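You operate a simulated robot arm through the tools that you are given. There is no shell and no other tool. Be economical: measure what you need, move in short steps, check, and stop when the job is done.

The job below is to be done with a simulated robot arm. You get a single attempt, and the scene is never put back.

Task
Push the long chest upper left lid shut. Press the freezer mute button three times. Put two of the ink bottles from the top of the freezer bench on the cherry table top. Shut the desk cupboard door. Open the former bench drawer, take the yellow spacer block and put it in the inside of the former bench drawer, then shut the drawer. Open the berry table drawer, take the medium metal weight and put it inside and shut the drawer again. Open the lab top drawer, put the middle setting block in the inside of the lab top drawer, then shut the drawer. Take the grey plough and put it on the berry blank. Do these in any order. Set down upright: ink bottle, yellow spacer block, middle setting block.

The check looks at the end state, three seconds after you hand in, the way a careful person would. Anything else that was tipped, shoved, dropped, spilled or broken makes it a failure. Lids that push on must go on centred and level and be pressed home; caps that screw on are set level and turned clockwise until they are tight.

Robot
A 6-joint arm with a two-finger gripper on a trunk, on a base that drives. Base frame: it is fixed to the floor where the robot stands at the start and does not move with it; the origin is under the middle of the robot, x ahead of it, y to its left, z up. Readings come in cm, rad, newtons and seconds.
Its first joint turns from -2.897 to 2.897 rad. Places, roughly: berry blank [75, -650, 100]; berry table drawer [-150, -60, 70]; berry table drawer inside [-150, -50, 70]; cherry table top [-220, -520, 90]; desk cupboard door [-130, 470, 50]; former bench drawer [-420, 340, 80]; freezer mute button [30, -190, 140]; grey plough [-150, -675, 100]; ink bottle [75, -375, 100]; inside of the former bench drawer [-420, 330, 70]; inside of the lab top drawer [60, -710, 70]; lab top drawer [50, -710, 70]; long chest upper left lid [70, 20, 90]; medium metal weight [-200, -75, 75]; middle setting block [-125, -800, 100]; yellow spacer block [-25, 500, 100]. Payload 3.43 kg.
The TCP is the grasp point between the finger pads, 2 cm short of the fingertips. In the tool frame z runs along the fingers and y along their closing line. Largest opening 19 cm; the body of the gripper starts 24.8 cm behind the TCP.
Orientation is that of the tool frame in the base frame, as a unit quaternion [x, y, z, w]. With the fingers straight down and closing along the base's y, the tool's x points along the base's -x, its y along +y and its z along -z.

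Tools
- The arm moves only by the tool jog_arm. Its arguments are lists of equal length, an entry for each row: "rot": the turn, a rotation vector about the tool's x, y, z in units of 90 degrees (1.0 is 90 degrees), a list of three; "linear": the shift along the tool's x, y, z in units of 400 mm (1.0 is 400 mm), a list of three; "fingers": the closure, from 0 (fully open) to 1 (shut). In form: {"rot": [[rx, ry, rz], ...], "linear": [[dx, dy, dz], ...], "fingers": [fingers, ...]}. A call has 1 to 10 rows; each row is the pose to reach, as a shift and turn from the pose commanded when the call began, along the tool's axes at that moment. A call with a number of a shift or a turn outside -1 to 1 is refused whole. Rows are played at 5 a second. More than 5 cm and 0.15 rad between two rows, or a gripper value outside its range, and nothing of the call is played. A pose out of reach is approached as far as the arm can. The call stops where the force on the tool passes 40 N (or 10 N more than at its start, if that is more) or the arm is blocked; 0.2 s more then pass. The fingers move at their own pace (about 4.5 cm/s each) and stop on an object; they squeeze with about 30 N. The grip force told is the motor's: it shows also when the fingers shut on nothing. Time passes only in rows, and 0.2 s behind the last, so rows that repeat a pose let the fingers close. The reply holds the time, the measured pose of the TCP, the force on the tool along the base axes, the opening and the grip force, in the units named above and with some noise, with the torque about the TCP (base axes, N m) and any sound that the robot's microphone picked up, and new pictures: "views" is both (left out), scene, wrist or none.
- Cameras (640 x 400 px; columns grow to the right, rows downward): "scene" is now at [-2.21, 12.04, 129.1]; the picture's right is [-0.89, -0.45, -0.00], its down [-0.27, 0.54, -0.80] and it looks along [0.36, -0.71, -0.60] (base axes); focal length 214 px, centre (320, 200). "wrist" rides on the gripper at [7, -0.8, -28.8] in the tool frame; the picture's right is [0.12, 0.99, 0.00], its down [-0.96, 0.12, -0.25] and it looks along [-0.25, 0.03, 0.97] (tool axes); focal length 261 px, centre (320, 200). There is no depth. A picture from a camera that has moved, and an enlarged one, comes with that camera's place and axes in the base frame and with its lens.
- slide_trunk(by): slides the trunk up (or, below 0, down) by that many cm; the arm and the scene camera ride with it, the base frame stays. It gives what a move gives, with no picture.
- steer(legs): drives the robot by 1 to 6 legs, each [ahead, turn to the left] in cm and rad, along the robot's own axes; the way and the turn of a leg run together, so that a leg with both is an arc; at most 150 cm and 3.142 rad a leg. The arm and the cameras ride along, it lands a little off, and it stops where it bumps. It gives what a move gives, and a new picture of the scene camera.
- pan_tilt(pan, tilt): turns the head with the scene camera to pan (to the left, within 2.705 rad either way) and tilt (down, from -0.506 to 1.204), counted from straight ahead of the robot. It gives what a move gives, and a new picture of the scene camera.
- zoom(camera, box): a new picture of the part [left, top, right, bottom] of that camera's present view, enlarged. It takes no simulated time.
- close_job(): hands the job in; it is judged then, once.

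Go step by step. Nothing tells you exact positions but the pictures and the camera data: compare them with the known pose of the tool, close in by small moves and look again before you grip or let go. The budget is 535 turns and 360 pictures, counting those below and the enlarged ones. Unless the task says otherwise, let go and move clear before handing in.

The tools are called after ">>>" as name(argument=value, ...) on one line, values as JSON. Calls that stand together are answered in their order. jog_arm: Moves the arm, as the interface text tells. Its arguments: {"type":"object","properties":{"rot":{"type":"array"},"linear":{"type":"array"},"fingers":{"type":"array"},"views":{"type":"string","enum":["both","scene","wrist","none"]}},"required":["rot","linear","fingers"]} The other tools are called the same way: slide_trunk (by) slides the trunk up or down; steer (legs) drives the base; pan_tilt (pan, tilt) turns the head that bears the scene camera; zoom (camera, box) takes an enlarged picture of a part of a camera's view; close_job () hands the job in.

At the start:

```text
time_s: 0.0
tcp_pos: [-56.72, -62.9, 99.97]
orientation: [-0.001, 1.0, 0.001, -0.001]
contact_force: [-0.6, 0.7, 0.2]
ft_torque: [0.01, -0.03, 0.02]
grip_width: 19.01
finger_force: 0.0
trunk travel left (down, up): [-10.0, 14.0]
robot x, y, heading: [0.02, 0.11, 0.0]
head pan, tilt: [-1.105, 0.648]
```

scene: 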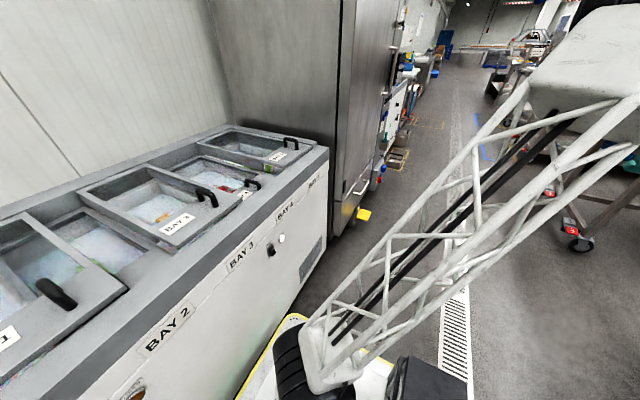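
wrist: 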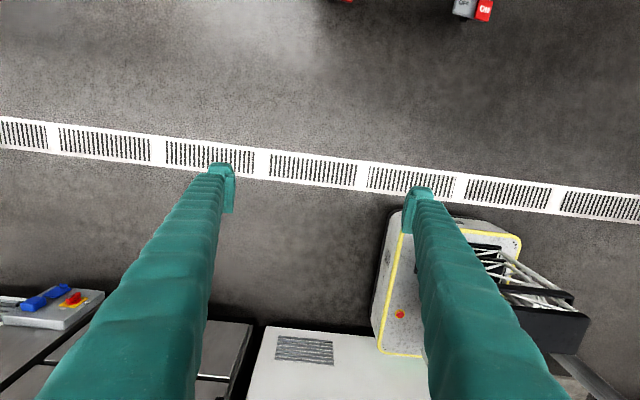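

I see a long chest freezer ahead with sliding lids in bays, and the arm swung out to the right rear. I'll look around first, starting with the chest straight ahead.

>>> pan_tilt(pan=0, tilt=0.6)

>>> pan_tilt(pan=1.2, tilt=0.5)

>>> pan_tilt(pan=2.6, tilt=0.4)

>>> pan_tilt(pan=-2.3, tilt=0.4)

```text
time_s: 1.3
tcp_pos: [-56.72, -62.73, 100.05]
orientation: [0.001, 1.0, 0.0, 0.0]
contact_force: [-0.2, -0.1, 0.1]
ft_torque: [0.04, 0.01, -0.02]
grip_width: 18.99
finger_force: 0.1
trunk travel left (down, up): [-10.0, 14.0]
robot x, y, heading: [0.21, 0.13, 0.003]
head pan, tilt: [0.0, 0.6]
camera scene: at [2.73, 19.8, 129.52], right [0.0, -1.0, 0.0], down [-0.56, 0.0, -0.83], along [0.83, 0.0, -0.56], focal length 214 px, centre (320, 200)
```

scene: 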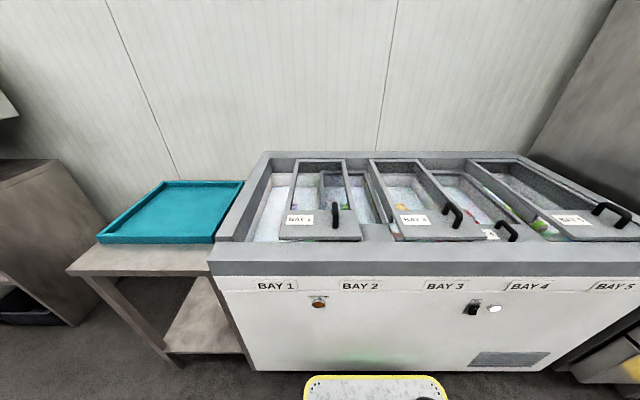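

```text
time_s: 2.7
tcp_pos: [-56.7, -62.72, 99.91]
orientation: [0.0, 1.0, 0.001, 0.0]
contact_force: [-0.6, -0.1, -0.1]
ft_torque: [-0.01, 0.01, 0.03]
grip_width: 19.01
finger_force: 0.1
trunk travel left (down, up): [-10.0, 14.0]
robot x, y, heading: [0.02, 0.02, -0.001]
head pan, tilt: [1.201, 0.499]
camera scene: at [-2.82, 28.28, 130.43], right [0.93, -0.36, 0.0], down [-0.17, -0.45, -0.88], along [0.32, 0.82, -0.48], focal length 214 px, centre (320, 200)
```

scene: 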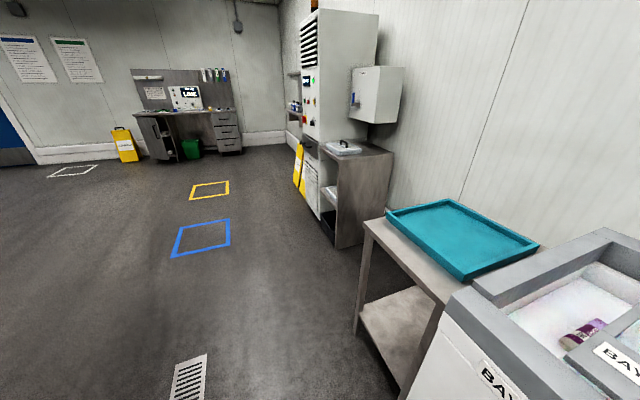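

```text
time_s: 4.3
tcp_pos: [-56.66, -62.74, 99.95]
orientation: [0.0, 1.0, 0.0, 0.0]
contact_force: [-0.1, 0.0, 0.2]
ft_torque: [0.02, -0.02, 0.0]
grip_width: 19.02
finger_force: 0.0
trunk travel left (down, up): [-10.0, 14.0]
robot x, y, heading: [0.0, 0.22, -0.002]
head pan, tilt: [2.601, 0.4]
camera scene: at [-14.05, 24.58, 131.34], right [0.52, 0.86, 0.0], down [0.33, -0.2, -0.92], along [-0.79, 0.47, -0.39], focal length 214 px, centre (320, 200)
```

scene: 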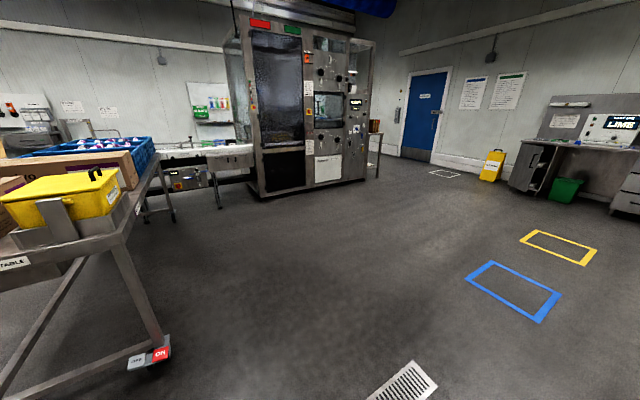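

```text
time_s: 8.1
tcp_pos: [-56.62, -62.73, 99.87]
orientation: [0.0, 1.0, 0.001, 0.0]
contact_force: [0.1, -0.6, 0.4]
ft_torque: [-0.01, -0.02, -0.03]
grip_width: 19.0
finger_force: 0.0
trunk travel left (down, up): [-10.0, 14.0]
robot x, y, heading: [0.51, 0.28, -0.0]
head pan, tilt: [-2.3, 0.4]
camera scene: at [-12.29, 12.89, 131.34], right [-0.75, 0.67, 0.0], down [0.26, 0.29, -0.92], along [-0.61, -0.69, -0.39], focal length 214 px, centre (320, 200)
```

scene: 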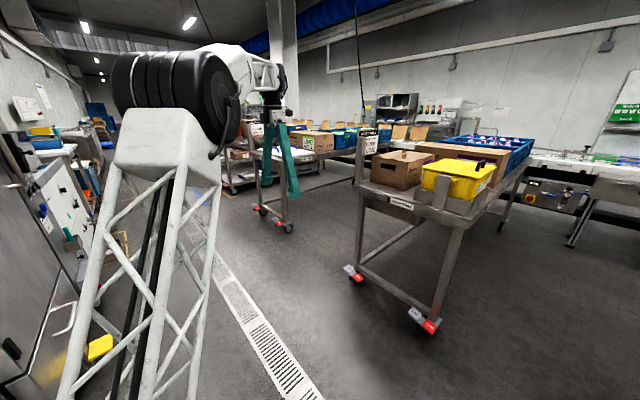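

The chest ahead has sliding lids; the left one seems to sit away from its left end. I'll look at it enlarged.

>>> pan_tilt(pan=0, tilt=0.8)

>>> zoom(camera="scene", box=[200, 80, 440, 230])

>>> zoom(camera="scene", box=[400, 80, 640, 230])

```text
time_s: 10.3
tcp_pos: [-56.61, -62.85, 99.94]
orientation: [0.0, 1.0, 0.0, 0.0]
contact_force: [0.2, -0.2, 0.2]
ft_torque: [-0.01, -0.02, -0.03]
grip_width: 19.0
finger_force: 0.1
trunk travel left (down, up): [-10.0, 14.0]
robot x, y, heading: [-0.21, -0.13, -0.003]
head pan, tilt: [0.0, 0.799]
camera scene: at [1.95, 19.8, 127.83], right [0.0, -1.0, 0.0], down [-0.72, 0.0, -0.7], along [0.7, 0.0, -0.72], focal length 214 px, centre (320, 200)
```

scene: 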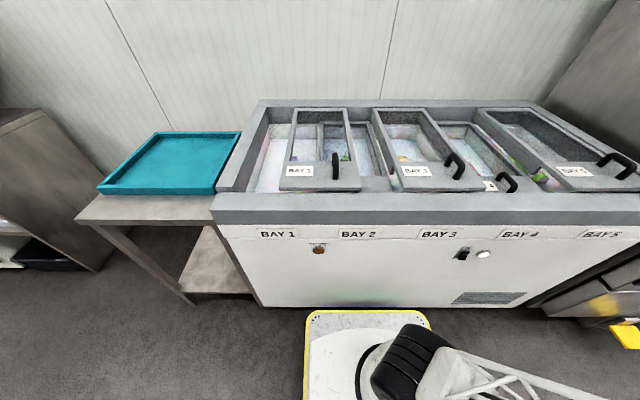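

```text
2.67 times, centred on (320, 155) of scene
camera zoom: at [1.95, 19.8, 127.83], right [0.0, -1.0, 0.0], down [-0.72, 0.0, -0.7], along [0.7, 0.0, -0.72], focal length 572 px, centre (320, 320)
```

zoom: 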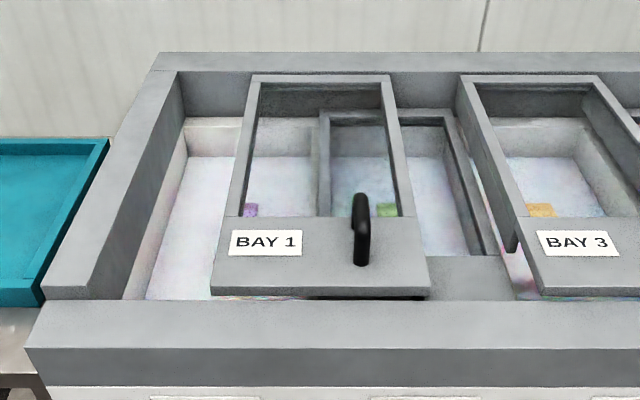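

```text
2.67 times, centred on (520, 155) of scene
camera zoom: at [1.95, 19.8, 127.83], right [0.0, -1.0, 0.0], down [-0.72, 0.0, -0.7], along [0.7, 0.0, -0.72], focal length 572 px, centre (-213, 320)
```

zoom: 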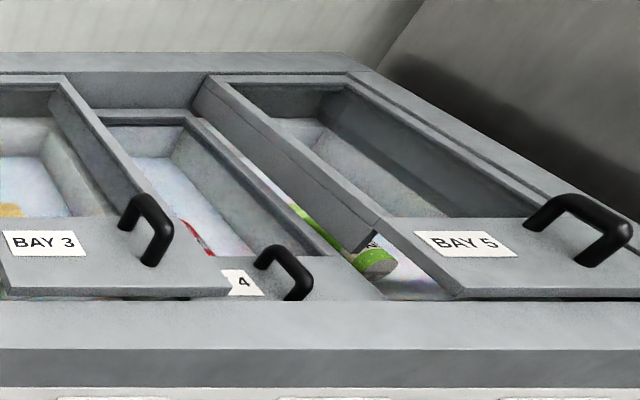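

The upper left lid is BAY 1, standing about 8 cm short of the left wall, so I'll push its handle to the left (+y). I'll swing the arm round to the front over the robot's right side, a bit higher and with the fingers closed.

>>> jog_arm(rot=[[0, 0, 0], [0, 0, 0], [0, 0, 0], [0, 0, 0], [0, 0, 0], [0, 0, 0], [0, 0, 0], [0, 0, 0]], linear=[[-0.12, 0, -0.02], [-0.24, 0, -0.04], [-0.36, 0, -0.06], [-0.48, 0, -0.08], [-0.6, 0, -0.1], [-0.72, 0, -0.12], [-0.84, 0, -0.14], [-0.96, 0, -0.16]], fingers=[1, 1, 1, 1, 1, 1, 1, 1], views="none")

>>> jog_arm(rot=[[0, 0, 0], [0, 0, 0], [0, 0, 0], [0, 0, 0], [0, 0, 0], [0, 0, 0], [0, 0, 0], [0, 0, 0]], linear=[[-0.12, 0, -0.02], [-0.24, 0, -0.04], [-0.36, 0, -0.06], [-0.48, 0, -0.08], [-0.6, 0, -0.08], [-0.72, 0, -0.08], [-0.84, 0, -0.08], [-0.96, 0, -0.08]], fingers=[1, 1, 1, 1, 1, 1, 1, 1], views="scene")

```text
time_s: 12.1
tcp_pos: [-18.43, -62.88, 106.03]
orientation: [0.0, 1.0, 0.0, 0.0]
contact_force: [-0.5, 0.3, -0.3]
ft_torque: [0.07, -0.16, 0.0]
grip_width: 2.92
finger_force: 0.0
trunk travel left (down, up): [-10.0, 14.0]
robot x, y, heading: [0.14, -0.27, -0.001]
head pan, tilt: [0.0, 0.799]
```

```text
time_s: 13.9
tcp_pos: [20.19, -62.65, 109.86]
orientation: [0.0, 1.0, 0.001, 0.0]
contact_force: [-0.8, 0.0, -0.2]
ft_torque: [-0.04, -0.13, 0.02]
grip_width: 0.0
finger_force: 29.1
trunk travel left (down, up): [-10.0, 14.0]
robot x, y, heading: [0.14, 0.08, 0.002]
head pan, tilt: [0.0, 0.799]
camera scene: at [1.93, 19.81, 127.83], right [0.0, -1.0, 0.0], down [-0.72, 0.0, -0.7], along [0.7, 0.0, -0.72], focal length 214 px, centre (320, 200)
```

scene: 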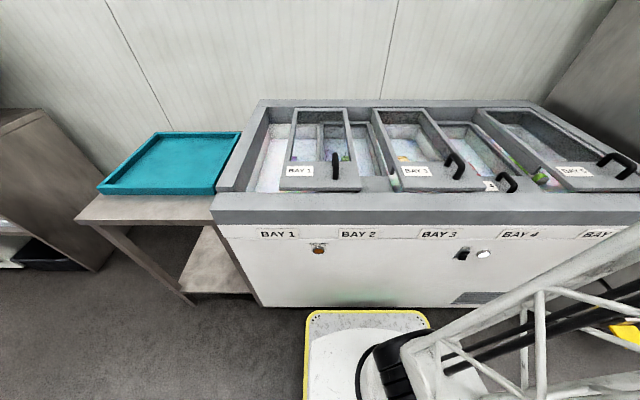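

The arm is moving freely; next it goes over the front of the chest near the BAY 1 handle.

>>> jog_arm(rot=[[0, 0, 0], [0, 0, 0], [0, 0, 0], [0, 0, 0], [0, 0, 0], [0, 0, 0], [0, 0, 0], [0, 0, 0]], linear=[[-0.047, 0.106, 0], [-0.094, 0.212, 0], [-0.141, 0.318, 0], [-0.188, 0.424, 0], [-0.235, 0.53, 0], [-0.282, 0.636, 0], [-0.329, 0.742, 0], [-0.376, 0.848, 0]], fingers=[1, 1, 1, 1, 1, 1, 1, 1], views="none")

>>> jog_arm(rot=[[0, 0, 0], [0, 0, 0], [0, 0, 0], [0, 0, 0], [0, 0, 0], [0, 0, 0], [0, 0, 0], [0, 0, 0]], linear=[[-0.047, 0.106, 0], [-0.094, 0.212, 0], [-0.141, 0.318, 0], [-0.188, 0.424, 0], [-0.235, 0.53, 0], [-0.282, 0.636, 0], [-0.329, 0.742, 0], [-0.376, 0.848, 0]], fingers=[1, 1, 1, 1, 1, 1, 1, 1], views="both")

```text
time_s: 15.7
tcp_pos: [35.37, -28.63, 109.37]
orientation: [-0.001, 1.0, 0.001, 0.0]
contact_force: [0.5, 0.2, -1.2]
ft_torque: [0.15, 0.03, -0.04]
grip_width: 0.0
finger_force: 29.7
trunk travel left (down, up): [-10.0, 14.0]
robot x, y, heading: [0.1, 0.02, 0.001]
head pan, tilt: [0.0, 0.799]
```

```text
time_s: 17.5
tcp_pos: [50.42, 5.46, 109.69]
orientation: [0.0, 1.0, 0.001, 0.001]
contact_force: [-1.3, -0.7, -0.1]
ft_torque: [0.08, -0.16, -0.01]
grip_width: 0.0
finger_force: 29.6
trunk travel left (down, up): [-10.0, 14.0]
robot x, y, heading: [-0.11, -0.19, -0.003]
head pan, tilt: [0.0, 0.799]
camera scene: at [1.93, 19.81, 127.83], right [0.0, -1.0, 0.0], down [-0.72, 0.0, -0.7], along [0.7, 0.0, -0.72], focal length 214 px, centre (320, 200)
camera wrist: at [43.23, 4.42, 138.41], right [-0.12, 0.99, 0.0], down [0.96, 0.11, 0.25], along [0.25, 0.03, -0.97], focal length 261 px, centre (320, 200)
```

scene: 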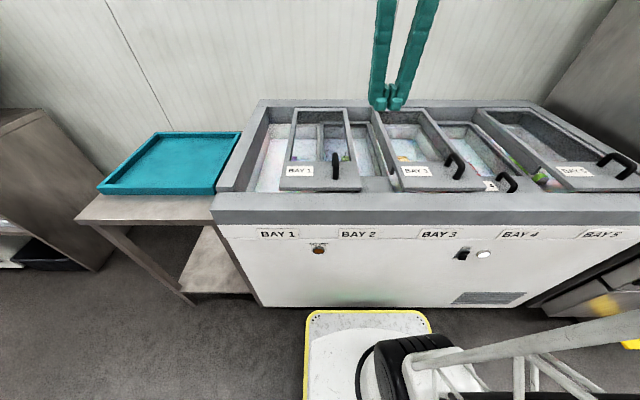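
wrist: 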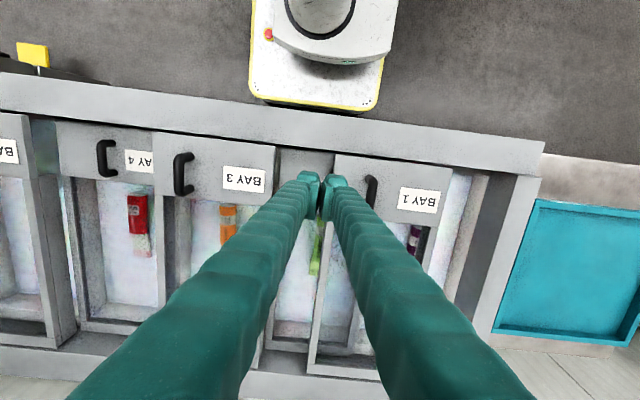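

The handle is at about (52, 15). I'll lower the closed fingers beside its right side and check the height.

>>> jog_arm(rot=[[0, 0, 0], [0, 0, 0], [0, 0, 0], [0, 0, 0]], linear=[[-0.04, 0.08, 0.06], [-0.04, 0.08, 0.16], [-0.04, 0.08, 0.25], [-0.04, 0.08, 0.32]], fingers=[1, 1, 1, 1], views="both")

```text
time_s: 18.5
tcp_pos: [51.93, 8.36, 96.75]
orientation: [0.0, 1.0, 0.0, 0.001]
contact_force: [0.8, -0.4, 0.5]
ft_torque: [0.02, -0.06, -0.02]
grip_width: 0.03
finger_force: 29.5
trunk travel left (down, up): [-10.0, 14.0]
robot x, y, heading: [-0.34, 0.08, -0.002]
head pan, tilt: [0.0, 0.799]
camera scene: at [1.96, 19.84, 127.83], right [0.0, -1.0, 0.0], down [-0.72, 0.0, -0.7], along [0.7, 0.0, -0.72], focal length 214 px, centre (320, 200)
camera wrist: at [44.81, 7.51, 125.55], right [-0.12, 0.99, 0.0], down [0.96, 0.12, 0.25], along [0.25, 0.03, -0.97], focal length 261 px, centre (320, 200)
```

scene: 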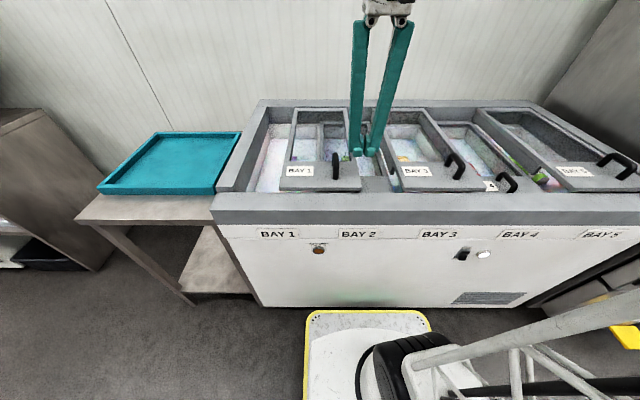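
wrist: 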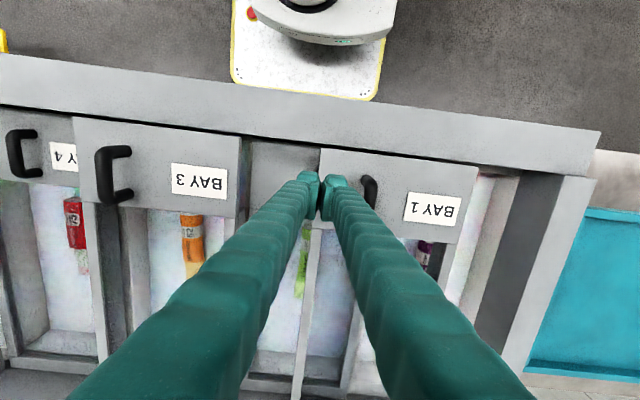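

The handle top is near z 94 and the lid near 87. I'll lower to about 92 and push toward +y.

>>> jog_arm(rot=[[0, 0, 0], [0, 0, 0], [0, 0, 0], [0, 0, 0], [0, 0, 0], [0, 0, 0]], linear=[[0, 0, 0.07], [0, 0, 0.12], [0, 0.06, 0.12], [0, 0.12, 0.12], [0, 0.17, 0.12], [0, 0.22, 0.12]], fingers=[1, 1, 1, 1, 1, 1], views="both")

```text
time_s: 19.9
tcp_pos: [51.81, 17.15, 91.95]
orientation: [0.001, 1.0, 0.0, 0.0]
contact_force: [-0.1, -0.8, 0.1]
ft_torque: [0.06, -0.03, 0.0]
grip_width: 0.01
finger_force: 30.1
trunk travel left (down, up): [-10.0, 14.0]
robot x, y, heading: [0.09, 0.24, 0.0]
head pan, tilt: [0.0, 0.799]
camera scene: at [1.96, 19.83, 127.82], right [0.0, -1.0, 0.0], down [-0.72, 0.0, -0.7], along [0.7, 0.0, -0.72], focal length 214 px, centre (320, 200)
camera wrist: at [44.67, 16.29, 120.66], right [-0.12, 0.99, 0.0], down [0.96, 0.12, 0.25], along [0.25, 0.03, -0.97], focal length 261 px, centre (320, 200)
```

scene: 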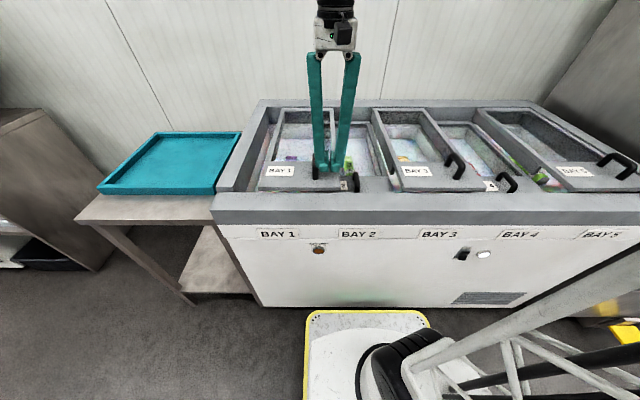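
wrist: 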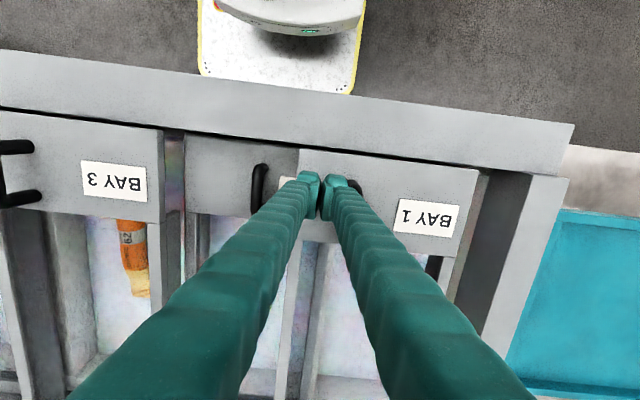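

The lid slides along with the finger. I continue until it meets the left end.

>>> jog_arm(rot=[[0, 0, 0], [0, 0, 0], [0, 0, 0], [0, 0, 0], [0, 0, 0], [0, 0, 0], [0, 0, 0]], linear=[[0, 0.03, 0], [0, 0.06, 0], [0, 0.09, 0], [0, 0.12, 0], [0, 0.15, 0], [0, 0.18, 0], [0, 0.21, 0]], fingers=[1, 1, 1, 1, 1, 1, 1], views="both")

```text
time_s: 21.4
tcp_pos: [51.82, 23.83, 91.91]
orientation: [0.001, 1.0, -0.004, -0.001]
contact_force: [-1.2, -15.1, 4.9]
ft_torque: [0.07, 0.04, -0.03]
grip_width: 0.01
finger_force: 30.1
trunk travel left (down, up): [-10.0, 14.0]
robot x, y, heading: [0.19, 0.03, -0.004]
head pan, tilt: [0.0, 0.799]
stopped in row 7: the force on the tool passed its limit at 54 N (the readings are from after the stop); the commanded pose is now the measured one
camera scene: at [2.07, 19.76, 127.84], right [-0.01, -1.0, 0.0], down [-0.72, 0.0, -0.7], along [0.7, 0.0, -0.72], focal length 214 px, centre (320, 200)
camera wrist: at [44.91, 23.15, 120.65], right [-0.12, 0.99, -0.01], down [0.96, 0.11, 0.24], along [0.24, 0.02, -0.97], focal length 261 px, centre (320, 200)
```

scene: 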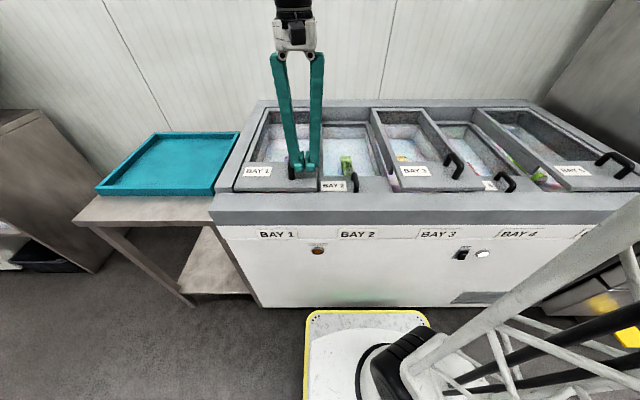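
wrist: 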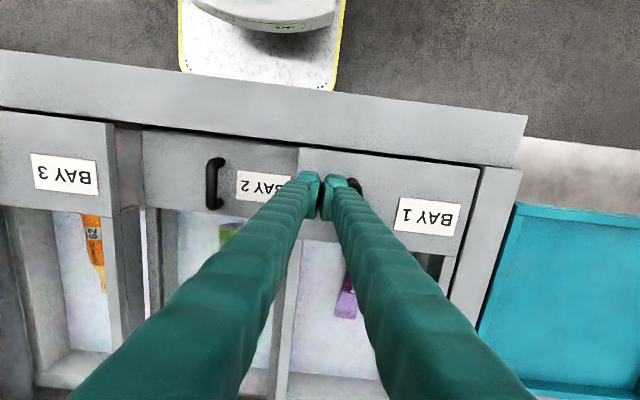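

The BAY 1 lid is home against the left end. I'll back off, lift clear, then tuck the arm in front for driving.

>>> jog_arm(rot=[[0, 0, 0], [0, 0, 0], [0, 0, 0], [0, 0, 0], [0, 0, 0], [0, 0, 0], [0, 0, 0], [0, 0, 0], [0, 0, 0]], linear=[[0, -0.03, 0], [0, -0.06, 0], [0, -0.06, -0.12], [0, -0.06, -0.24], [0, -0.06, -0.36], [0, -0.06, -0.48], [0, -0.18, -0.5], [0.08, -0.26, -0.5], [0.16, -0.34, -0.5]], fingers=[1, 1, 1, 1, 1, 1, 1, 1, 1], views="scene")

>>> steer(legs=[[-20, 0], [0, -1.571]])

```text
time_s: 23.4
tcp_pos: [45.31, 10.29, 111.89]
orientation: [0.002, 1.0, -0.003, -0.002]
contact_force: [0.7, -0.3, -0.7]
ft_torque: [-0.1, 0.22, -0.02]
grip_width: 0.0
finger_force: 29.9
trunk travel left (down, up): [-10.0, 14.0]
robot x, y, heading: [0.08, 0.02, 0.0]
head pan, tilt: [0.0, 0.799]
camera scene: at [2.11, 19.85, 127.82], right [0.0, -1.0, 0.0], down [-0.72, 0.0, -0.7], along [0.7, 0.0, -0.72], focal length 214 px, centre (320, 200)
```

scene: 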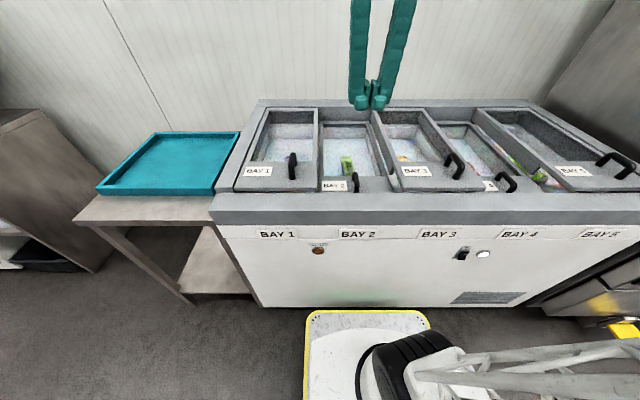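

```text
time_s: 29.1
tcp_pos: [-12.41, -45.77, 111.98]
orientation: [0.729, 0.685, -0.002, -0.003]
contact_force: [0.0, -0.6, 0.0]
ft_torque: [0.0, 0.01, -0.02]
grip_width: 0.01
finger_force: 30.1
trunk travel left (down, up): [-10.0, 14.0]
robot x, y, heading: [-19.95, 0.3, -1.63]
head pan, tilt: [0.0, 0.799]
camera scene: at [-0.27, -3.24, 127.82], right [-1.0, 0.06, 0.0], down [0.04, 0.72, -0.7], along [-0.04, -0.7, -0.72], focal length 214 px, centre (320, 200)
```

scene: 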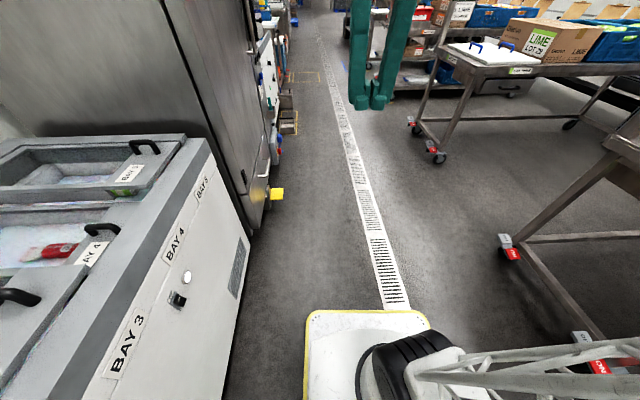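

Heading is now along -y down the aisle. I'll drive along to the freezer and look at its face.

>>> steer(legs=[[150, 0], [10, 0]])

>>> pan_tilt(pan=1.2, tilt=0.1)

```text
time_s: 37.2
tcp_pos: [-20.72, -202.33, 111.97]
orientation: [0.725, 0.688, -0.001, -0.003]
contact_force: [-0.9, -0.1, 0.0]
ft_torque: [-0.03, -0.05, 0.0]
grip_width: 0.0
finger_force: 30.0
trunk travel left (down, up): [-10.0, 14.0]
robot x, y, heading: [-28.65, -156.75, -1.627]
head pan, tilt: [0.0, 0.799]
camera scene: at [-9.14, -159.68, 127.82], right [-1.0, 0.05, 0.0], down [0.04, 0.72, -0.7], along [-0.04, -0.7, -0.72], focal length 214 px, centre (320, 200)
```

scene: 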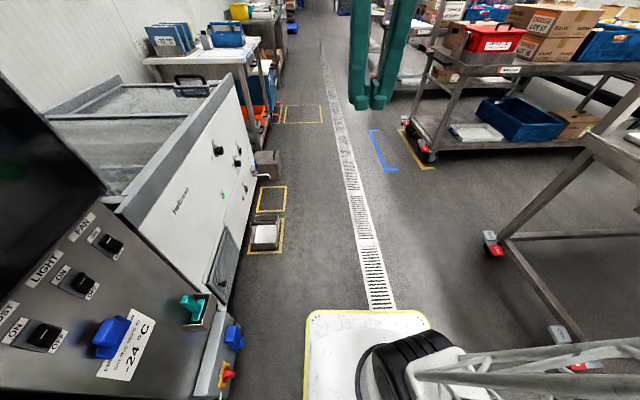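

```text
time_s: 38.6
tcp_pos: [-20.86, -202.33, 111.97]
orientation: [0.726, 0.688, -0.001, -0.004]
contact_force: [-0.4, 0.4, -0.5]
ft_torque: [-0.01, 0.02, 0.03]
grip_width: 0.0
finger_force: 29.4
trunk travel left (down, up): [-10.0, 14.0]
robot x, y, heading: [-29.07, -156.52, -1.627]
head pan, tilt: [1.201, 0.099]
camera scene: at [-0.31, -155.42, 134.12], right [-0.41, -0.91, 0.0], down [-0.09, 0.04, -0.99], along [0.91, -0.41, -0.1], focal length 214 px, centre (320, 200)
```

scene: 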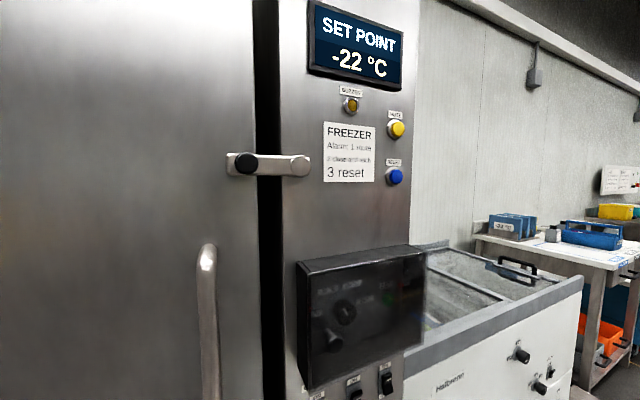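

>>> zoom(camera="scene", box=[290, 0, 450, 200])

>>> zoom(camera="scene", box=[340, 70, 420, 190])

```text
2.00 times, centred on (370, 100) of scene
camera zoom: at [-0.31, -155.42, 134.12], right [-0.41, -0.91, 0.0], down [-0.09, 0.04, -0.99], along [0.91, -0.41, -0.1], focal length 429 px, centre (220, 400)
```

zoom: 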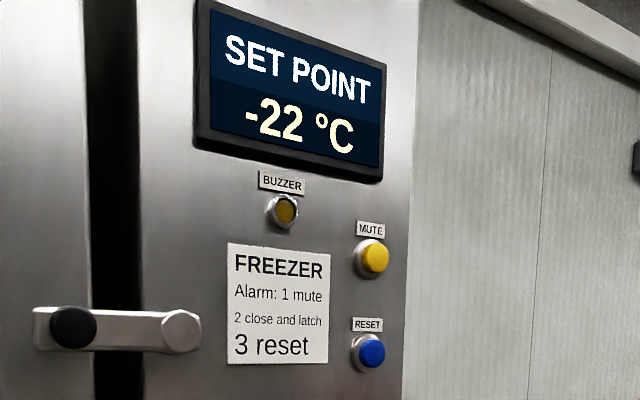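

```text
3.33 times, centred on (380, 130) of scene
camera zoom: at [-0.31, -155.42, 134.12], right [-0.41, -0.91, 0.0], down [-0.09, 0.04, -0.99], along [0.91, -0.41, -0.1], focal length 715 px, centre (120, 433)
```

zoom: 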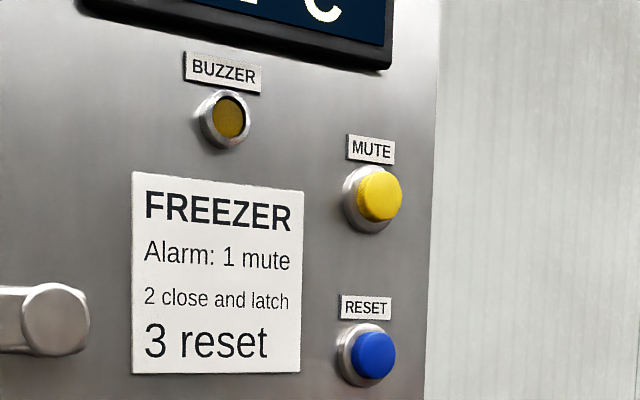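

The MUTE button is yellow on the freezer face, roughly at (36, -190, 144). I'll turn the tool to point toward +x at that height, still well short of the face.

>>> jog_arm(rot=[[-0.09, 0, 0], [-0.18, 0, 0], [-0.27, 0, 0], [-0.36, 0, 0], [-0.45, 0, 0], [-0.54, 0, 0], [-0.63, 0, 0], [-0.72, 0, 0], [-0.81, 0, 0], [-0.9, 0, 0]], linear=[[0.02, 0.05, -0.08], [0.04, 0.1, -0.16], [0.06, 0.15, -0.24], [0.08, 0.2, -0.32], [0.1, 0.25, -0.4], [0.12, 0.3, -0.48], [0.14, 0.35, -0.56], [0.16, 0.4, -0.64], [0.18, 0.45, -0.72], [0.2, 0.5, -0.8]], fingers=[1, 1, 1, 1, 1, 1, 1, 1, 1, 1], views="both")

```text
time_s: 40.8
tcp_pos: [-0.31, -195.67, 144.17]
orientation: [0.554, 0.524, 0.446, 0.469]
contact_force: [-0.3, -0.9, 0.0]
ft_torque: [0.03, -0.01, 0.07]
grip_width: 0.0
finger_force: 30.3
trunk travel left (down, up): [-10.0, 14.0]
robot x, y, heading: [-28.87, -156.72, -1.619]
head pan, tilt: [1.201, 0.099]
camera scene: at [-0.32, -155.43, 134.13], right [-0.41, -0.91, 0.0], down [-0.09, 0.04, -1.0], along [0.91, -0.41, -0.1], focal length 214 px, centre (320, 200)
camera wrist: at [-28.43, -187.13, 147.95], right [0.17, 0.11, 0.98], down [-0.28, -0.95, 0.15], along [0.95, -0.3, -0.13], focal length 261 px, centre (320, 200)
```

scene: 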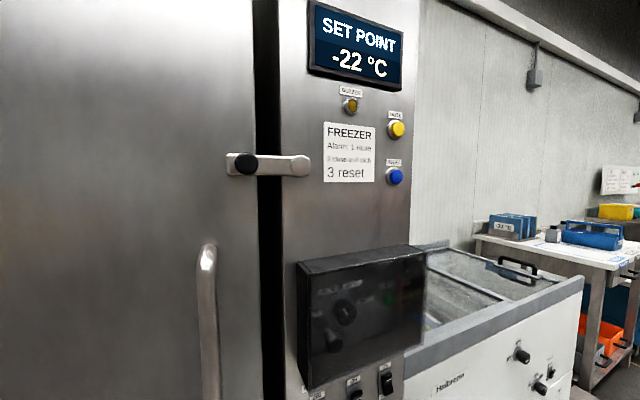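
wrist: 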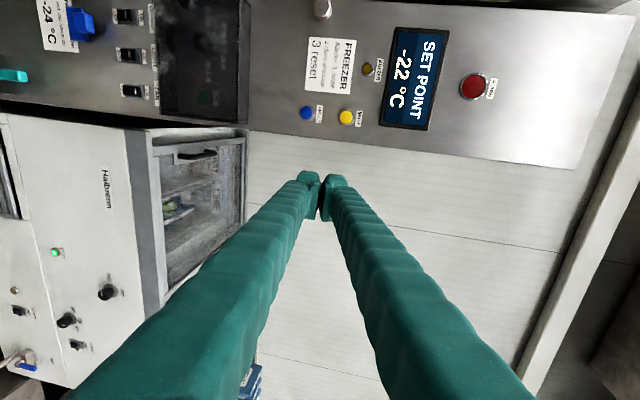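

Triangulated from both cameras the MUTE cap is at about (32, -186.4, 143.3). I finish the turn and move the closed fingertips to about 7 cm in front of it.

>>> jog_arm(rot=[[-0.02, 0, 0], [-0.04, 0, 0], [-0.06, 0, 0], [-0.08, 0, 0], [-0.1, 0, 0], [-0.1, 0, 0]], linear=[[0.05, 0.012, 0.1], [0.1, 0.024, 0.2], [0.15, 0.036, 0.3], [0.2, 0.048, 0.4], [0.25, 0.06, 0.5], [0.263, 0.063, 0.54]], fingers=[1, 1, 1, 1, 1, 1], views="both")

```text
time_s: 42.2
tcp_pos: [21.72, -186.4, 142.92]
orientation: [0.515, 0.487, 0.485, 0.511]
contact_force: [-0.2, 0.4, 1.0]
ft_torque: [-0.03, 0.0, -0.21]
grip_width: 0.0
finger_force: 30.3
trunk travel left (down, up): [-10.0, 14.0]
robot x, y, heading: [-29.04, -156.6, -1.626]
head pan, tilt: [1.201, 0.099]
camera scene: at [-0.37, -155.4, 134.14], right [-0.41, -0.91, 0.0], down [-0.09, 0.04, -1.0], along [0.91, -0.41, -0.1], focal length 214 px, centre (320, 200)
camera wrist: at [-6.63, -177.85, 142.24], right [0.01, 0.12, 0.99], down [-0.3, -0.95, 0.12], along [0.95, -0.3, 0.02], focal length 261 px, centre (320, 200)
```

scene: 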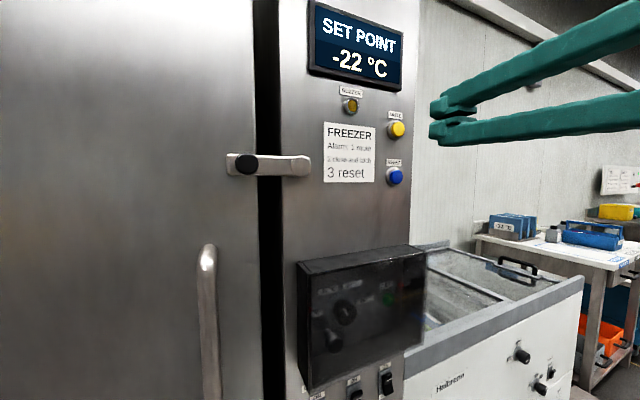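
wrist: 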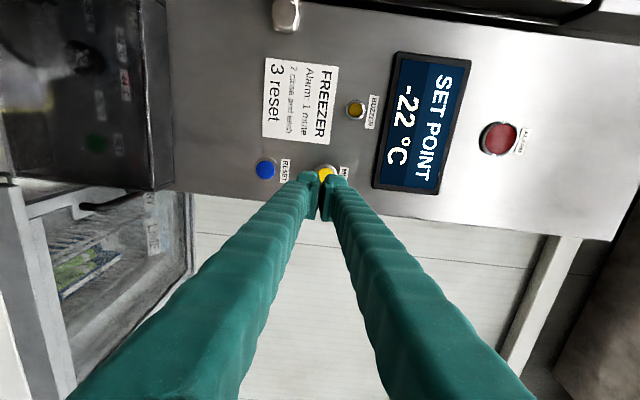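

The finger is in line with the MUTE button. I'll shift by under a centimetre and advance close to it.

>>> jog_arm(rot=[[0, 0, 0], [0, 0, 0]], linear=[[0.022, 0.01, 0.06], [0.024, 0.01, 0.115]], fingers=[1, 1], views="none")

>>> zoom(camera="scene", box=[340, 70, 500, 190])

```text
time_s: 42.8
tcp_pos: [26.65, -185.52, 143.23]
orientation: [0.515, 0.489, 0.486, 0.51]
contact_force: [0.3, 0.6, 0.1]
ft_torque: [-0.01, 0.06, -0.12]
grip_width: 0.0
finger_force: 30.0
trunk travel left (down, up): [-10.0, 14.0]
robot x, y, heading: [-29.03, -156.85, -1.626]
head pan, tilt: [1.201, 0.099]
```

```text
3.33 times, centred on (420, 130) of scene
camera zoom: at [-0.32, -155.38, 134.13], right [-0.41, -0.91, 0.0], down [-0.09, 0.04, -1.0], along [0.91, -0.41, -0.1], focal length 715 px, centre (-13, 433)
```

zoom: 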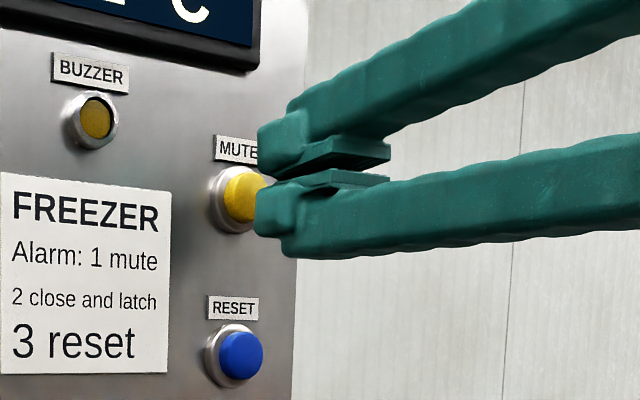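

Well aligned. I advance slowly to make the first press.

>>> jog_arm(rot=[[0, 0, 0], [0, 0, 0], [0, 0, 0], [0, 0, 0]], linear=[[0, 0, 0.01], [0, 0, 0.02], [0, 0, 0.03], [0, 0, 0.04]], fingers=[1, 1, 1, 1], views="none")

>>> zoom(camera="scene", box=[340, 70, 500, 190])

```text
time_s: 43.8
tcp_pos: [28.28, -185.42, 143.29]
orientation: [0.515, 0.488, 0.486, 0.511]
contact_force: [0.3, -0.3, -0.2]
ft_torque: [0.01, -0.06, 0.02]
grip_width: 0.0
finger_force: 29.8
trunk travel left (down, up): [-10.0, 14.0]
robot x, y, heading: [-28.65, -156.43, -1.622]
head pan, tilt: [1.201, 0.099]
```

```text
3.33 times, centred on (420, 130) of scene
camera zoom: at [-0.32, -155.4, 134.13], right [-0.41, -0.91, 0.0], down [-0.09, 0.04, -1.0], along [0.91, -0.41, -0.1], focal length 715 px, centre (-13, 433)
```

zoom: 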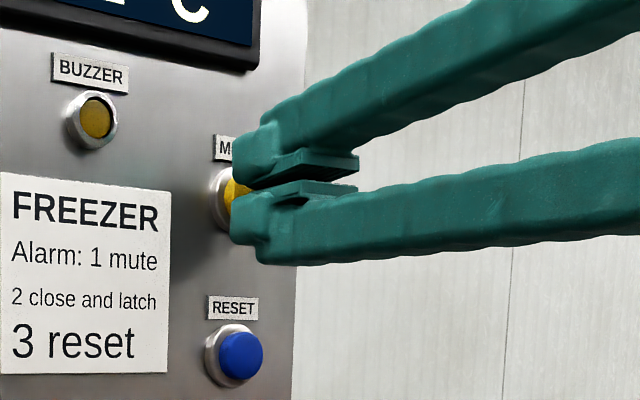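

>>> jog_arm(rot=[[0, 0, 0], [0, 0, 0], [0, 0, 0], [0, 0, 0]], linear=[[0, 0, 0.01], [0, 0, 0.02], [0, 0, 0.03], [0, 0, 0.04]], fingers=[1, 1, 1, 1], views="none")

>>> zoom(camera="scene", box=[340, 70, 500, 190])

```text
time_s: 44.8
tcp_pos: [29.94, -185.57, 143.19]
orientation: [0.515, 0.488, 0.485, 0.511]
contact_force: [-1.5, 0.2, 0.3]
ft_torque: [-0.06, 0.03, 0.04]
grip_width: 0.01
finger_force: 30.2
trunk travel left (down, up): [-10.0, 14.0]
robot x, y, heading: [-28.64, -156.6, -1.622]
head pan, tilt: [1.201, 0.099]
heard: click
```

```text
3.33 times, centred on (420, 130) of scene
camera zoom: at [-0.33, -155.41, 134.13], right [-0.41, -0.91, 0.0], down [-0.09, 0.04, -1.0], along [0.91, -0.41, -0.1], focal length 715 px, centre (-13, 433)
```

zoom: 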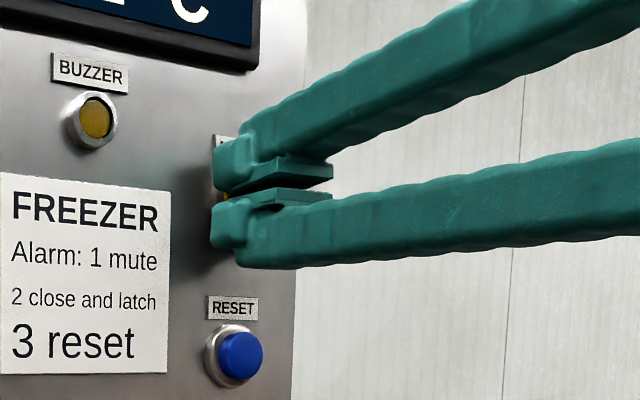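

A click: press one. I back off 2 cm and press again.

>>> jog_arm(rot=[[0, 0, 0], [0, 0, 0], [0, 0, 0], [0, 0, 0], [0, 0, 0], [0, 0, 0], [0, 0, 0]], linear=[[0, 0, -0.03], [0, 0, -0.05], [0, 0, -0.05], [0, 0, -0.03], [0, 0, -0.015], [0, 0, 0], [0, 0, 0]], fingers=[1, 1, 1, 1, 1, 1, 1], views="none")

```text
time_s: 46.4
tcp_pos: [29.9, -185.51, 143.03]
orientation: [0.516, 0.487, 0.485, 0.511]
contact_force: [-2.5, 0.4, -0.1]
ft_torque: [0.0, -0.04, 0.01]
grip_width: 0.0
finger_force: 29.9
trunk travel left (down, up): [-10.0, 14.0]
robot x, y, heading: [-29.02, -156.43, -1.621]
head pan, tilt: [1.201, 0.099]
heard: click
```

Second click. Once more.

>>> jog_arm(rot=[[0, 0, 0], [0, 0, 0], [0, 0, 0], [0, 0, 0], [0, 0, 0], [0, 0, 0], [0, 0, 0]], linear=[[0, 0, -0.03], [0, 0, -0.05], [0, 0, -0.05], [0, 0, -0.03], [0, 0, -0.015], [0, 0, 0], [0, 0, 0]], fingers=[1, 1, 1, 1, 1, 1, 1], views="none")

```text
time_s: 48.0
tcp_pos: [29.98, -185.67, 143.02]
orientation: [0.515, 0.488, 0.484, 0.511]
contact_force: [-2.6, -0.9, 0.3]
ft_torque: [-0.02, -0.03, 0.0]
grip_width: 0.03
finger_force: 29.9
trunk travel left (down, up): [-10.0, 14.0]
robot x, y, heading: [-29.14, -156.87, -1.626]
head pan, tilt: [1.201, 0.099]
heard: click
```

Third click, so the mute button is done. I retract and turn the tool back down, then look toward the freezer bench with the ink bottles.

>>> jog_arm(rot=[[0, 0, 0], [0, 0, 0], [0, 0, 0], [0.09, 0, 0], [0.18, 0, 0], [0.27, 0, 0], [0.36, 0, 0], [0.45, 0, 0], [0.54, 0, 0], [0.63, 0, 0]], linear=[[0, 0, -0.12], [0, 0, -0.24], [0, 0, -0.36], [0, 0, -0.46], [0, 0, -0.54], [0, 0, -0.6], [0, 0, -0.66], [0, 0, -0.7], [0, 0, -0.74], [0, 0, -0.78]], fingers=[1, 1, 1, 1, 1, 1, 1, 1, 1, 1], views="none")

>>> jog_arm(rot=[[0.09, 0, 0], [0.18, 0, 0], [0.27, 0, 0], [0.37, 0, 0]], linear=[[0, 0, 0], [0, 0, 0], [0, 0, 0], [0, 0, 0]], fingers=[1, 1, 1, 1], views="none")

>>> pan_tilt(pan=0.5, tilt=0.4)

```text
time_s: 50.2
tcp_pos: [-1.24, -183.84, 143.35]
orientation: [0.696, 0.659, 0.195, 0.205]
contact_force: [0.3, 1.1, -0.1]
ft_torque: [-0.14, 0.02, -0.06]
grip_width: 0.0
finger_force: 30.2
trunk travel left (down, up): [-10.0, 14.0]
robot x, y, heading: [-28.7, -156.67, -1.622]
head pan, tilt: [1.201, 0.099]
```

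```text
refused: row 4 steps farther than a row can; nothing moved
```

```text
time_s: 51.2
tcp_pos: [-1.15, -184.01, 143.31]
orientation: [0.697, 0.659, 0.195, 0.205]
contact_force: [0.5, 1.0, 0.4]
ft_torque: [0.01, -0.03, 0.0]
grip_width: 0.0
finger_force: 29.8
trunk travel left (down, up): [-10.0, 14.0]
robot x, y, heading: [-28.68, -156.58, -1.625]
head pan, tilt: [0.499, 0.4]
camera scene: at [-4.7, -159.99, 131.34], right [-0.9, -0.43, 0.0], down [-0.17, 0.35, -0.92], along [0.4, -0.83, -0.39], focal length 214 px, centre (320, 200)
```

scene: 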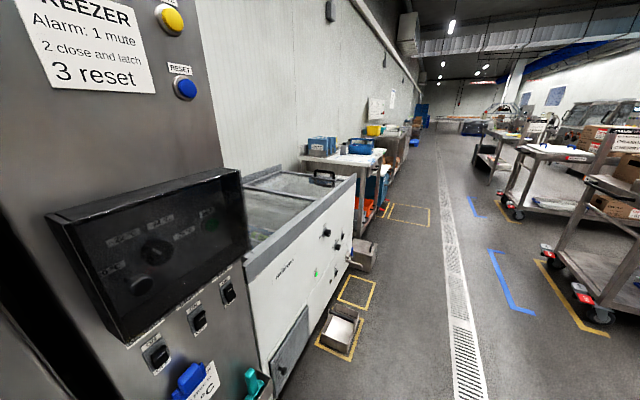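

I'll finish levelling the tool and tuck the arm ahead of the robot, then drive toward the ink bottles bench.

>>> jog_arm(rot=[[0.046, 0, 0], [0.092, 0, 0], [0.139, 0, 0], [0.185, 0, 0], [0.231, 0, 0], [0.277, 0, 0], [0.324, 0, 0], [0.37, 0, 0]], linear=[[-0.07, -0.085, 0], [-0.14, -0.17, 0], [-0.21, -0.255, 0], [-0.28, -0.34, 0], [-0.35, -0.425, 0], [-0.42, -0.51, 0], [-0.49, -0.595, 0], [-0.557, -0.68, 0]], fingers=[1, 1, 1, 1, 1, 1, 1, 1], views="none")

>>> steer(legs=[[0, 0.054], [150, 0], [55, 0]])

>>> pan_tilt(pan=1.4, tilt=0.5)

```text
time_s: 53.0
tcp_pos: [-25.35, -204.83, 128.19]
orientation: [0.726, 0.688, -0.003, -0.001]
contact_force: [0.5, 2.1, -0.3]
ft_torque: [-0.14, -0.02, -0.01]
grip_width: 0.0
finger_force: 30.7
out of reach, approached as far as the arm can: row 1, 2, 3, 4, 5, 6, 7, 8
trunk travel left (down, up): [-10.0, 14.0]
robot x, y, heading: [-28.99, -156.44, -1.624]
head pan, tilt: [0.499, 0.4]
```

```text
time_s: 63.9
tcp_pos: [-16.73, -414.26, 128.12]
orientation: [0.692, 0.722, -0.004, -0.001]
contact_force: [0.2, 0.0, -0.5]
ft_torque: [-0.01, -0.01, 0.01]
grip_width: 0.0
finger_force: 30.4
trunk travel left (down, up): [-10.0, 14.0]
robot x, y, heading: [-24.96, -366.47, -1.531]
head pan, tilt: [0.499, 0.4]
camera scene: at [-0.39, -367.69, 131.33], right [-0.86, -0.51, 0.0], down [-0.2, 0.33, -0.92], along [0.47, -0.79, -0.39], focal length 214 px, centre (320, 200)
```

scene: 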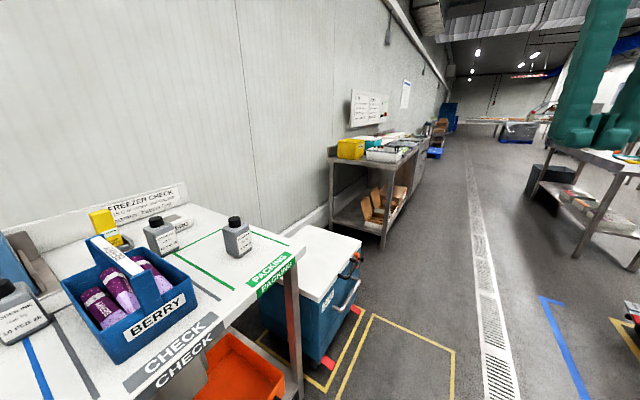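

```text
time_s: 65.1
tcp_pos: [-16.7, -414.38, 128.13]
orientation: [0.692, 0.722, -0.003, -0.001]
contact_force: [-0.3, -0.3, -0.1]
ft_torque: [0.02, -0.03, 0.01]
grip_width: 0.0
finger_force: 30.5
trunk travel left (down, up): [-10.0, 14.0]
robot x, y, heading: [-24.75, -366.63, -1.53]
head pan, tilt: [1.4, 0.499]
camera scene: at [3.87, -360.93, 130.42], right [-0.13, -0.99, 0.0], down [-0.47, 0.06, -0.88], along [0.87, -0.11, -0.48], focal length 214 px, centre (320, 200)
```

scene: 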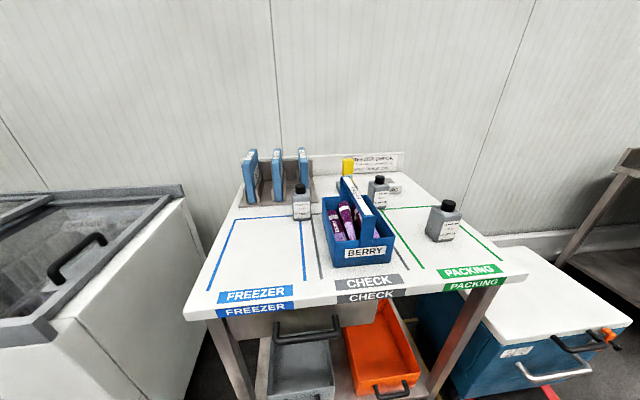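

Three grey bottles stand on the bench. I'll check their labels before choosing.

>>> zoom(camera="scene", box=[280, 160, 480, 280])

```text
3.20 times, centred on (380, 220) of scene
camera zoom: at [3.87, -360.93, 130.42], right [-0.13, -0.99, 0.0], down [-0.47, 0.06, -0.88], along [0.87, -0.11, -0.48], focal length 686 px, centre (128, 136)
```

zoom: 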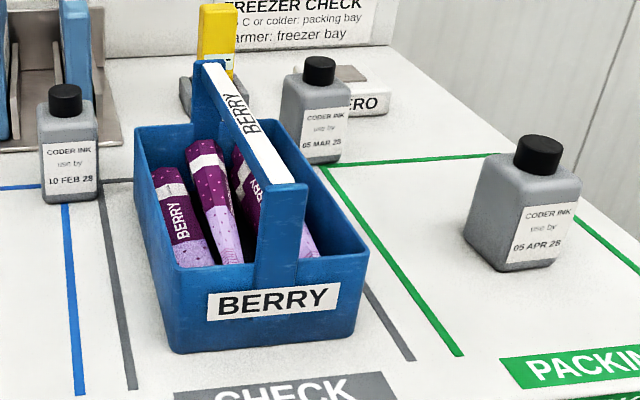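

All three are coder ink. I'll take the right one first (around (48,-403)); the arm can reach it from here. Swinging over it, high, with the fingers open.

>>> jog_arm(rot=[[0, 0, 0], [0, 0, 0], [0, 0, 0], [0, 0, 0], [0, 0, 0], [0, 0, 0], [0, 0, 0], [0, 0, 0]], linear=[[0.02, 0.117, 0], [0.04, 0.234, 0], [0.06, 0.351, 0], [0.08, 0.468, 0], [0.1, 0.585, 0], [0.12, 0.702, 0], [0.14, 0.819, 0], [0.16, 0.936, 0]], fingers=[0.5, 0.5, 0.5, 0.5, 0.5, 0.5, 0.5, 0.5], views="none")

>>> jog_arm(rot=[[0, 0, 0], [0, 0, 0], [0, 0, 0], [0, 0, 0]], linear=[[0.03, 0.117, 0.01], [0.06, 0.234, 0.02], [0.09, 0.351, 0.03], [0.11, 0.468, 0.04]], fingers=[0.5, 0.5, 0.5, 0.5], views="both")

```text
time_s: 66.9
tcp_pos: [20.53, -406.06, 127.17]
orientation: [0.692, 0.722, -0.003, 0.003]
contact_force: [-1.5, -0.3, 0.7]
ft_torque: [0.0, -0.26, -0.01]
grip_width: 9.49
finger_force: 0.1
out of reach, approached as far as the arm can: row 7, 8
trunk travel left (down, up): [-10.0, 14.0]
robot x, y, heading: [-24.65, -366.37, -1.528]
head pan, tilt: [1.4, 0.499]
```

```text
time_s: 67.9
tcp_pos: [38.53, -400.68, 123.85]
orientation: [0.692, 0.721, -0.002, 0.003]
contact_force: [-1.3, -1.6, 0.3]
ft_torque: [0.01, -0.22, -0.05]
grip_width: 9.51
finger_force: 0.1
out of reach, approached as far as the arm can: row 1, 2, 3, 4
trunk travel left (down, up): [-10.0, 14.0]
robot x, y, heading: [-24.7, -366.49, -1.529]
head pan, tilt: [1.4, 0.499]
camera scene: at [3.85, -360.93, 130.42], right [-0.13, -0.99, 0.0], down [-0.47, 0.06, -0.88], along [0.87, -0.11, -0.48], focal length 214 px, centre (320, 200)
camera wrist: at [37.29, -393.63, 152.56], right [0.99, 0.16, 0.0], down [0.15, -0.95, 0.26], along [0.04, -0.25, -0.97], focal length 261 px, centre (320, 200)
```

scene: 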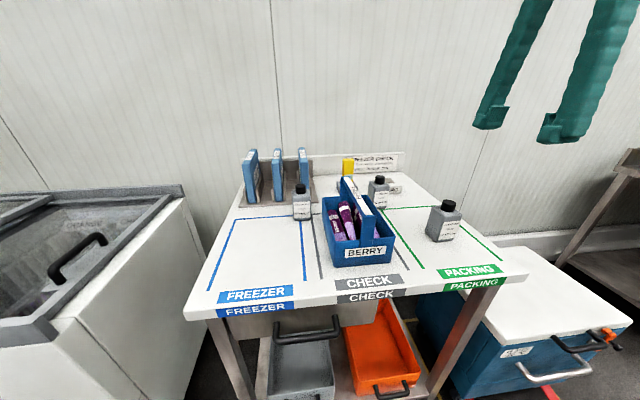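
wrist: 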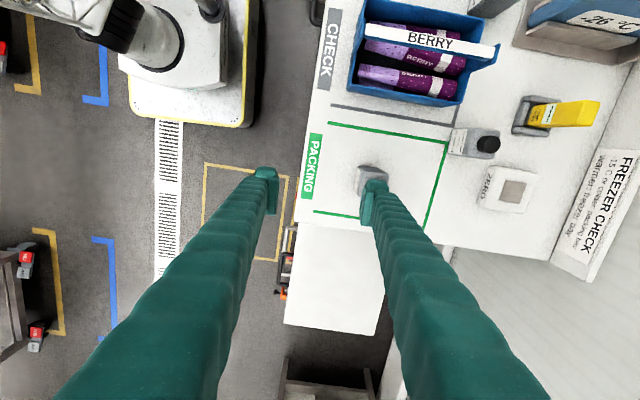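

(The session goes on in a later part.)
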